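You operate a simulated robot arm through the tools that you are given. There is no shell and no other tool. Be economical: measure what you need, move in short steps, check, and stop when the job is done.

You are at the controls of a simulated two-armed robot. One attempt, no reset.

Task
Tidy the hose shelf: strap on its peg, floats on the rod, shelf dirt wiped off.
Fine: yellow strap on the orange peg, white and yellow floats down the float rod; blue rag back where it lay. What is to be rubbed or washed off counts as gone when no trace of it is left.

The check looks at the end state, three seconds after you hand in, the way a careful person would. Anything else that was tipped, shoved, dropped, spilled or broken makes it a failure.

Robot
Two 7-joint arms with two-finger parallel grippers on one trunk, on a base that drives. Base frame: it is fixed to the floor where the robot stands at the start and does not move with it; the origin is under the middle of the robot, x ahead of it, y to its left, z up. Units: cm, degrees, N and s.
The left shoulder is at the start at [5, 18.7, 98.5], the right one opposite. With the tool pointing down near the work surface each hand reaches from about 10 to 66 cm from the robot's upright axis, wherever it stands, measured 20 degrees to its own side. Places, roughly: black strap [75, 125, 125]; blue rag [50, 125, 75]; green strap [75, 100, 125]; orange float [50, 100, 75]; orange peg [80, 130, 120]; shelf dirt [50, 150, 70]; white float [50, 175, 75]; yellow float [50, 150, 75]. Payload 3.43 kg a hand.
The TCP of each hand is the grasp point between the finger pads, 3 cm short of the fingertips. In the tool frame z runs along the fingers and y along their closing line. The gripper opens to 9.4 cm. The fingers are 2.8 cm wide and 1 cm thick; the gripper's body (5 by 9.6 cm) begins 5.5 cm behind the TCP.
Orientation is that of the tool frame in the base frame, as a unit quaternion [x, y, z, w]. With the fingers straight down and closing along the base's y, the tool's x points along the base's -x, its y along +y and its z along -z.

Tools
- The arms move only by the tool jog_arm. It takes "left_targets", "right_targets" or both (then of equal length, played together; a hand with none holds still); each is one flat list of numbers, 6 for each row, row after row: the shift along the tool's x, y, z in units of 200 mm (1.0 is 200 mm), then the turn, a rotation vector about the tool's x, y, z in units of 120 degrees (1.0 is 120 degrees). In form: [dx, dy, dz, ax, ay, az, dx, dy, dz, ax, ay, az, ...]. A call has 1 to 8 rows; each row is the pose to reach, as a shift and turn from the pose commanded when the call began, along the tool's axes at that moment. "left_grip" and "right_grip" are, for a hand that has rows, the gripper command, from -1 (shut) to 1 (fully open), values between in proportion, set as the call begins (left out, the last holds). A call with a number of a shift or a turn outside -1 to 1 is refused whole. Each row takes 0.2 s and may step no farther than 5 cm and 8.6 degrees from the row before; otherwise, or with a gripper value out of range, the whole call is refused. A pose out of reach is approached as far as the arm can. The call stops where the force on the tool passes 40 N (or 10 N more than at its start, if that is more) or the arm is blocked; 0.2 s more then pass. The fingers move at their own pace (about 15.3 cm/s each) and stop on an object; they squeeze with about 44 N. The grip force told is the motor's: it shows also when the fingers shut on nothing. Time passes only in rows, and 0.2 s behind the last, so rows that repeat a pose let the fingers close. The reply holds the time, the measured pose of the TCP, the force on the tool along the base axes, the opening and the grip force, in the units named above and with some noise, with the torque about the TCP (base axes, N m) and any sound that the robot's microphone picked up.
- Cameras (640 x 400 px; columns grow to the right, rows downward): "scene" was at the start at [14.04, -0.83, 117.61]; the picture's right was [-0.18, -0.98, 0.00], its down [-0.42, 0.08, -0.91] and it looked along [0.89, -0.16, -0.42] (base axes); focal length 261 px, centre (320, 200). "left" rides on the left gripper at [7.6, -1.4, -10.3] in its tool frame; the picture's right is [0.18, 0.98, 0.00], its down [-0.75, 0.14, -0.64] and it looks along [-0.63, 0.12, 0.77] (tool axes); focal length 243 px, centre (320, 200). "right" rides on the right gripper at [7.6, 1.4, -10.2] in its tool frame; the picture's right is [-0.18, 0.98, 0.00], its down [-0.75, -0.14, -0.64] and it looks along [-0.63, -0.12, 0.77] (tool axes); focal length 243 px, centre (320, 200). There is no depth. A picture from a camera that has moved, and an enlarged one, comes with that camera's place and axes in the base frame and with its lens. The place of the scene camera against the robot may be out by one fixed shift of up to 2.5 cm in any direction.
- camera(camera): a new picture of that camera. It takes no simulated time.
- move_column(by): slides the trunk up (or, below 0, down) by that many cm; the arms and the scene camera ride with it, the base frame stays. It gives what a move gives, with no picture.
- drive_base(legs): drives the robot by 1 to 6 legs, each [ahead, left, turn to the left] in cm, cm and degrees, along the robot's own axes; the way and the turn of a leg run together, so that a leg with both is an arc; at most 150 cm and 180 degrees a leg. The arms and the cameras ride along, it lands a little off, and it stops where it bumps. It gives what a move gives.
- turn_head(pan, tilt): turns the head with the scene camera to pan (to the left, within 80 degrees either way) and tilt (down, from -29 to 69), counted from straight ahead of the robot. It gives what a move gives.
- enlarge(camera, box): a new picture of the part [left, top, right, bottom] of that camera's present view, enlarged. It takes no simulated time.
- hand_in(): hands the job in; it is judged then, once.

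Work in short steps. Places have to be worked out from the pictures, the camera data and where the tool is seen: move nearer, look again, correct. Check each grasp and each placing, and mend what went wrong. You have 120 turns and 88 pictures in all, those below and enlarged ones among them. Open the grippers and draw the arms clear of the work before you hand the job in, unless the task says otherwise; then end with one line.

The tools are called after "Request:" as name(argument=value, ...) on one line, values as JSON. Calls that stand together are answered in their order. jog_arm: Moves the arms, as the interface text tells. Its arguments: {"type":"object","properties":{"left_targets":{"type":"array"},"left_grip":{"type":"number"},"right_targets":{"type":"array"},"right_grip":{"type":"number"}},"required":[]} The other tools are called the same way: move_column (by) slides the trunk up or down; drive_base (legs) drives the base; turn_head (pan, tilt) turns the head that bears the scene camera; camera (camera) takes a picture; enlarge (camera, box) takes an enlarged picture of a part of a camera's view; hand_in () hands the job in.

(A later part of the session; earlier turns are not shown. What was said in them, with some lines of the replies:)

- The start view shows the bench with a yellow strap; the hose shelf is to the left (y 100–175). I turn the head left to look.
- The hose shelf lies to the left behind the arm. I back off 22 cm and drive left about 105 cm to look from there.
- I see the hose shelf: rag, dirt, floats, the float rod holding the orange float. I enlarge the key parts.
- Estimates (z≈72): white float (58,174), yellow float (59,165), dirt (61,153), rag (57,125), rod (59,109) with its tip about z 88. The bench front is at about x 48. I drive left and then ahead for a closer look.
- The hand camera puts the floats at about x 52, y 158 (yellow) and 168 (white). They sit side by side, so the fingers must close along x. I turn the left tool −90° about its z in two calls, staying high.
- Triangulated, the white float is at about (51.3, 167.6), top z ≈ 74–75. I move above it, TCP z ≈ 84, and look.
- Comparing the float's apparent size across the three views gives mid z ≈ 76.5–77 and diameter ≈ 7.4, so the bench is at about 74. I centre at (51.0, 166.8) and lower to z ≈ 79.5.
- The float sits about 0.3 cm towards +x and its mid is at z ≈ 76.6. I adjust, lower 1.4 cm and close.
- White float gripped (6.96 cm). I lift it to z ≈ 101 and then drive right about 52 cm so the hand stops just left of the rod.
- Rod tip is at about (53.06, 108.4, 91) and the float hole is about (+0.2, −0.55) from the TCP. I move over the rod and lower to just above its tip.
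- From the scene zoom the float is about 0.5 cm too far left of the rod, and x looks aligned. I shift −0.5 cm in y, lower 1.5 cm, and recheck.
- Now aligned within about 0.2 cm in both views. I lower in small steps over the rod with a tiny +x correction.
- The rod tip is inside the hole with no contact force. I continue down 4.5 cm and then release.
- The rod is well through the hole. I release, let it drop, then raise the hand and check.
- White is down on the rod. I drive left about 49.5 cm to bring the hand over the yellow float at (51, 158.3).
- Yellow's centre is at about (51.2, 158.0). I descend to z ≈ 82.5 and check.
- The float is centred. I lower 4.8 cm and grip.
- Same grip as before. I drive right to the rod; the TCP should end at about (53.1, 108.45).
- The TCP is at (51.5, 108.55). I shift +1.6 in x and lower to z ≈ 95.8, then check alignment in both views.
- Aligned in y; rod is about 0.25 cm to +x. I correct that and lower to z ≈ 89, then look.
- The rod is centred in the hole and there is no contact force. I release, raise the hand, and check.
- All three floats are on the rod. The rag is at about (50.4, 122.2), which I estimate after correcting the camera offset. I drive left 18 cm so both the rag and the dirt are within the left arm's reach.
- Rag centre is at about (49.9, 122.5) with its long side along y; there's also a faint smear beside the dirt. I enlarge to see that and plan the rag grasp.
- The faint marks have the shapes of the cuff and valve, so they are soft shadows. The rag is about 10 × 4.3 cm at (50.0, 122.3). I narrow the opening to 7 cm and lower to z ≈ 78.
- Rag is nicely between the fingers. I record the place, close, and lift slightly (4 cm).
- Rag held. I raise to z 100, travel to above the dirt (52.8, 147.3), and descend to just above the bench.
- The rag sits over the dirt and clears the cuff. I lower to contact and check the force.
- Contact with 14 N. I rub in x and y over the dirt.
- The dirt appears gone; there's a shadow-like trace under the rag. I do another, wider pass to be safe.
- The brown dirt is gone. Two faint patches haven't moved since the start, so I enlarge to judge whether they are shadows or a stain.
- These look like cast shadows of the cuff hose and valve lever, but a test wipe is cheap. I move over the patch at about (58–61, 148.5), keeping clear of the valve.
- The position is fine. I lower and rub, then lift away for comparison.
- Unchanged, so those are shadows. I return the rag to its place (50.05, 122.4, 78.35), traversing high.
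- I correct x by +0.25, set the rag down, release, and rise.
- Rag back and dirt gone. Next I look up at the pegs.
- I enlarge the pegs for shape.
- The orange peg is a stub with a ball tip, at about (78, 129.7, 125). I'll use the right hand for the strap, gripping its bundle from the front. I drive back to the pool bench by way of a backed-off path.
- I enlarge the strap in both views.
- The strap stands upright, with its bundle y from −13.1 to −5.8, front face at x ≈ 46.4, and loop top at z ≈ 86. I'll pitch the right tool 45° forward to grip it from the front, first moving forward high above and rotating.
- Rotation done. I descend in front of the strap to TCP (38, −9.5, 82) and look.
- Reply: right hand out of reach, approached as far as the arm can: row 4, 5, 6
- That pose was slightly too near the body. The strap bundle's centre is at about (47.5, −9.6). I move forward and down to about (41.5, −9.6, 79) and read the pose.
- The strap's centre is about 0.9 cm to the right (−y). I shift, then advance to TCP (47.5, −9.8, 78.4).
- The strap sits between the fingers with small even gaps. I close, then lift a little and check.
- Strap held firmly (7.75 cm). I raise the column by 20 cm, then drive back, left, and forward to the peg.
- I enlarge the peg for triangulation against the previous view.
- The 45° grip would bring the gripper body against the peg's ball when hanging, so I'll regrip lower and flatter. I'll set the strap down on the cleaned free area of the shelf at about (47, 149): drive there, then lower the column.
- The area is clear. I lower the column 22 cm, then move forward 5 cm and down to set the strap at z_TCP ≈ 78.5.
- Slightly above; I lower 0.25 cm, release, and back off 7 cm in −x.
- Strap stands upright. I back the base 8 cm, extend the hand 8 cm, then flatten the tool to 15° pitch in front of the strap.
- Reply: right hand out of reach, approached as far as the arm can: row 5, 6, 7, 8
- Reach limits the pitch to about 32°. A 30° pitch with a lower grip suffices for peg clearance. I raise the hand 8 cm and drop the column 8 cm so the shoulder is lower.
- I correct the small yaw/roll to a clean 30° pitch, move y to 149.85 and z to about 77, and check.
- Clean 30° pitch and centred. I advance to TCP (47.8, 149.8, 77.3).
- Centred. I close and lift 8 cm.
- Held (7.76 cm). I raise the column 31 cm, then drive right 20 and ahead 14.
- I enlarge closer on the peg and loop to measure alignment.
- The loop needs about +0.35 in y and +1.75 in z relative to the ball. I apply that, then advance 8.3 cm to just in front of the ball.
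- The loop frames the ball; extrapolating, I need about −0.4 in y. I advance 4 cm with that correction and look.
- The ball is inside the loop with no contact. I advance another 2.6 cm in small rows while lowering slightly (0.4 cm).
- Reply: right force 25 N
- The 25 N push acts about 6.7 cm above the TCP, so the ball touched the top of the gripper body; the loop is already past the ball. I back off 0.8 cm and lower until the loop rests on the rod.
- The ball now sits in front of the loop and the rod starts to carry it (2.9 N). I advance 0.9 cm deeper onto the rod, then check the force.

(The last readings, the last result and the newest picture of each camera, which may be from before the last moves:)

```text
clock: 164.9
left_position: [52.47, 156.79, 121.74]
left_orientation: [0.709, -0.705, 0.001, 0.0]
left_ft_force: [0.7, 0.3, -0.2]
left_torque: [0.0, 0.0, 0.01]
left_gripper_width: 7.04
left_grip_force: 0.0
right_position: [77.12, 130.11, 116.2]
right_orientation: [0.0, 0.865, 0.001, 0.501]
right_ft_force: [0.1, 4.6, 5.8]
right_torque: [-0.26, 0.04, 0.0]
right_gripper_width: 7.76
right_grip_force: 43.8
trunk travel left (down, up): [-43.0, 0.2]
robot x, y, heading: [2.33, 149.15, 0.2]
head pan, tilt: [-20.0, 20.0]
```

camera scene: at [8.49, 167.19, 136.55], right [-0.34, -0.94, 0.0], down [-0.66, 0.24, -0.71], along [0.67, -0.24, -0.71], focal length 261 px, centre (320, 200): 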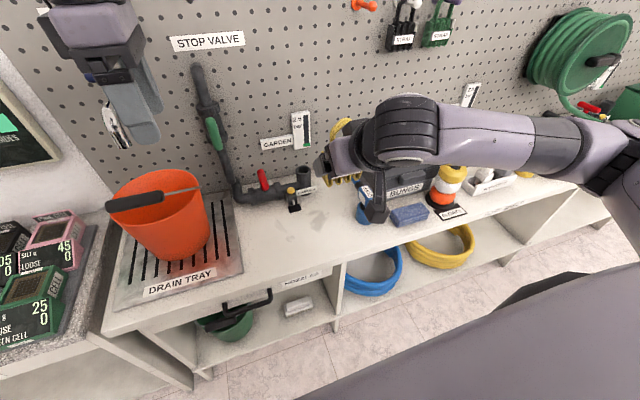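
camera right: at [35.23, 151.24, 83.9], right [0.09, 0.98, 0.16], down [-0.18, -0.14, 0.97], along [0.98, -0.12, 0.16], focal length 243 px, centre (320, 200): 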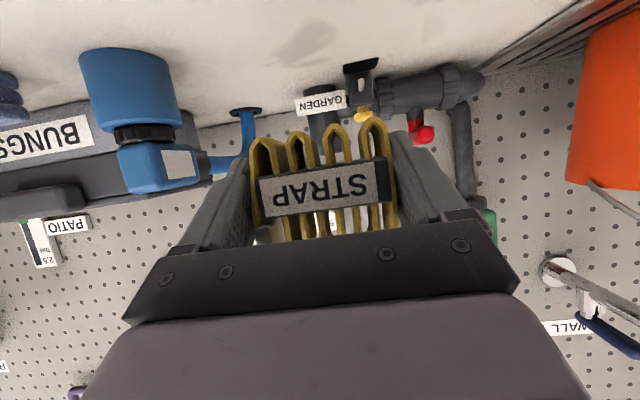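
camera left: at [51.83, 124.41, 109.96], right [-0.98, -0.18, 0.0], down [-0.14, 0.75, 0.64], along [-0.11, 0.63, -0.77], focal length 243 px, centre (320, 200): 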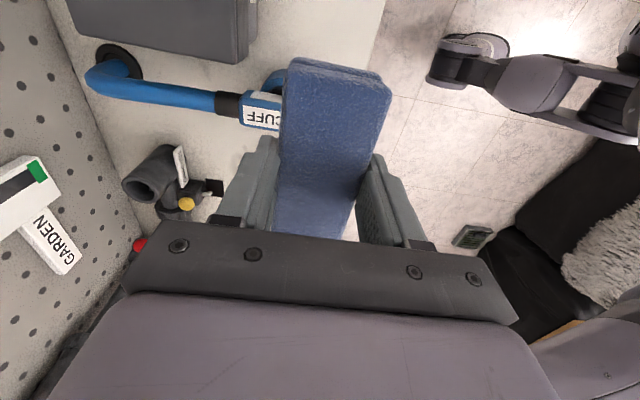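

The rod carries the loop. I release and retreat straight back in −x.

Request:
jog_arm(right_targets=[0, 0, 0, 0, 0, 0, 0, 0, 0, 0, 0, 0, 0.025, 0, -0.043, 0, 0, 0, 0.075, 0, -0.13, 0, 0, 0, 0.15, 0, -0.26, 0, 0, 0, 0.25, 0, -0.433, 0, 0, 0, 0.35, 0, -0.606, 0, 0, 0, 0.35, 0, -0.606, 0, 0, 0], right_grip=1)

Request:
enlarge(camera="scene", box=[270, 130, 410, 250])

```text
clock: 166.7
left_position: [52.37, 156.73, 121.48]
left_orientation: [0.708, -0.706, 0.001, -0.001]
left_ft_force: [-0.2, 0.1, 0.3]
left_torque: [0.0, -0.01, -0.02]
left_gripper_width: 7.07
left_grip_force: 0.0
right_position: [63.19, 129.98, 116.08]
right_orientation: [0.001, 0.866, 0.0, 0.499]
right_ft_force: [1.0, 0.9, 0.9]
right_torque: [0.02, 0.03, -0.02]
right_gripper_width: 9.41
right_grip_force: 0.0
trunk travel left (down, up): [-43.0, 0.2]
robot x, y, heading: [2.08, 149.16, 0.2]
head pan, tilt: [-20.0, 20.0]
```

```text
3.33 times, centred on (340, 190) of scene
camera zoom: at [15.84, 147.05, 141.4], right [-0.34, -0.94, 0.0], down [-0.32, 0.12, -0.94], along [0.88, -0.32, -0.34], focal length 870 px, centre (253, 233)
```

zoom: 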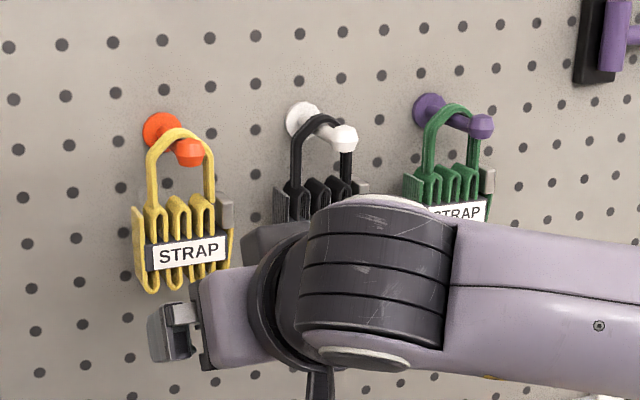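

The strap hangs on the orange peg like its neighbours. I back the robot off and take a final overview.

Request:
drive_base(legs=[[-28, 0, 0]])

Request:
turn_head(pan=-15, tilt=25)

Request:
camera(camera="scene")

Request:
enlarge(camera="scene", box=[180, 160, 440, 330])

```text
clock: 168.7
left_position: [23.9, 156.65, 121.65]
left_orientation: [0.708, -0.706, 0.0, 0.0]
left_ft_force: [-0.3, 0.4, -0.7]
left_torque: [-0.05, -0.03, -0.01]
left_gripper_width: 7.08
left_grip_force: 0.0
right_position: [34.54, 129.85, 116.03]
right_orientation: [0.001, 0.866, 0.0, 0.501]
right_ft_force: [0.3, -0.9, -0.1]
right_torque: [-0.02, -0.01, 0.03]
right_gripper_width: 9.41
right_grip_force: 0.1
trunk travel left (down, up): [-43.0, 0.2]
robot x, y, heading: [-26.38, 149.22, 0.1]
head pan, tilt: [-20.0, 20.0]
```

```text
clock: 169.3
left_position: [23.92, 156.46, 121.59]
left_orientation: [0.708, -0.706, 0.0, -0.001]
left_ft_force: [0.4, -0.3, 0.2]
left_torque: [0.02, 0.04, 0.0]
left_gripper_width: 7.05
left_grip_force: 0.1
right_position: [34.66, 129.71, 115.92]
right_orientation: [0.002, 0.866, 0.0, 0.5]
right_ft_force: [-0.9, -0.2, 0.0]
right_torque: [0.04, -0.06, 0.0]
right_gripper_width: 9.41
right_grip_force: 0.1
trunk travel left (down, up): [-43.0, 0.2]
robot x, y, heading: [-26.45, 149.16, 0.2]
head pan, tilt: [-15.0, 25.0]
```

```text
4 pictures are left
camera scene: at [-12.53, 147.72, 140.6], right [-0.26, -0.97, 0.0], down [-0.41, 0.11, -0.91], along [0.88, -0.23, -0.42], focal length 261 px, centre (320, 200)
```

scene: 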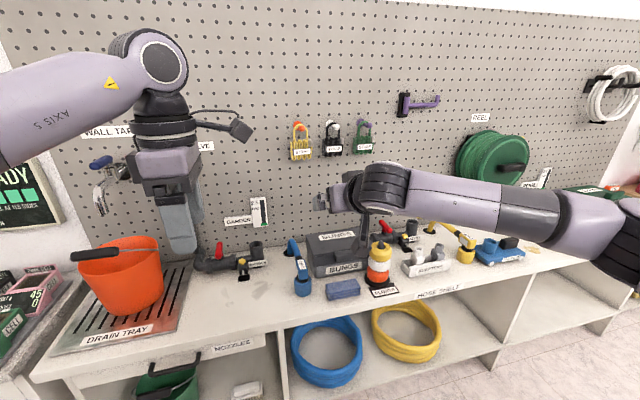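

```text
2.35 times, centred on (310, 245) of scene
camera zoom: at [-12.53, 147.72, 140.6], right [-0.26, -0.97, 0.0], down [-0.41, 0.11, -0.91], along [0.88, -0.23, -0.42], focal length 614 px, centre (344, 94)
```

zoom: 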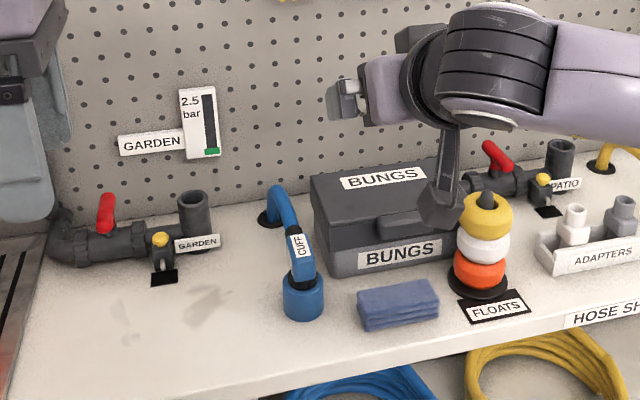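

Everything is in place: strap hung, floats on the rod, rag back, no brown dirt left. I open the left gripper fully and hand in.

Request:
jog_arm(left_targets=[0, 0, 0, 0, 0, 0, 0, 0, 0, 0, 0, 0], left_grip=1)

Request:
hand_in()

```text
clock: 169.9
left_position: [23.87, 156.56, 121.67]
left_orientation: [0.708, -0.706, 0.001, 0.0]
left_ft_force: [-0.3, -0.5, -0.4]
left_torque: [0.01, 0.0, -0.01]
left_gripper_width: 9.4
left_grip_force: 0.0
right_position: [34.65, 129.86, 116.05]
right_orientation: [0.002, 0.866, 0.0, 0.5]
right_ft_force: [0.2, 0.0, -0.3]
right_torque: [-0.02, -0.02, 0.01]
right_gripper_width: 9.39
right_grip_force: 0.0
trunk travel left (down, up): [-43.0, 0.2]
robot x, y, heading: [-25.99, 149.26, 0.4]
head pan, tilt: [-15.0, 25.0]
```

```text
The job is handed in.
```

The hose shelf is tidied and handed in: the yellow strap hangs on the orange peg, the white and yellow floats are on the float rod, the shelf dirt is wiped off, and the blue rag is back where it lay.
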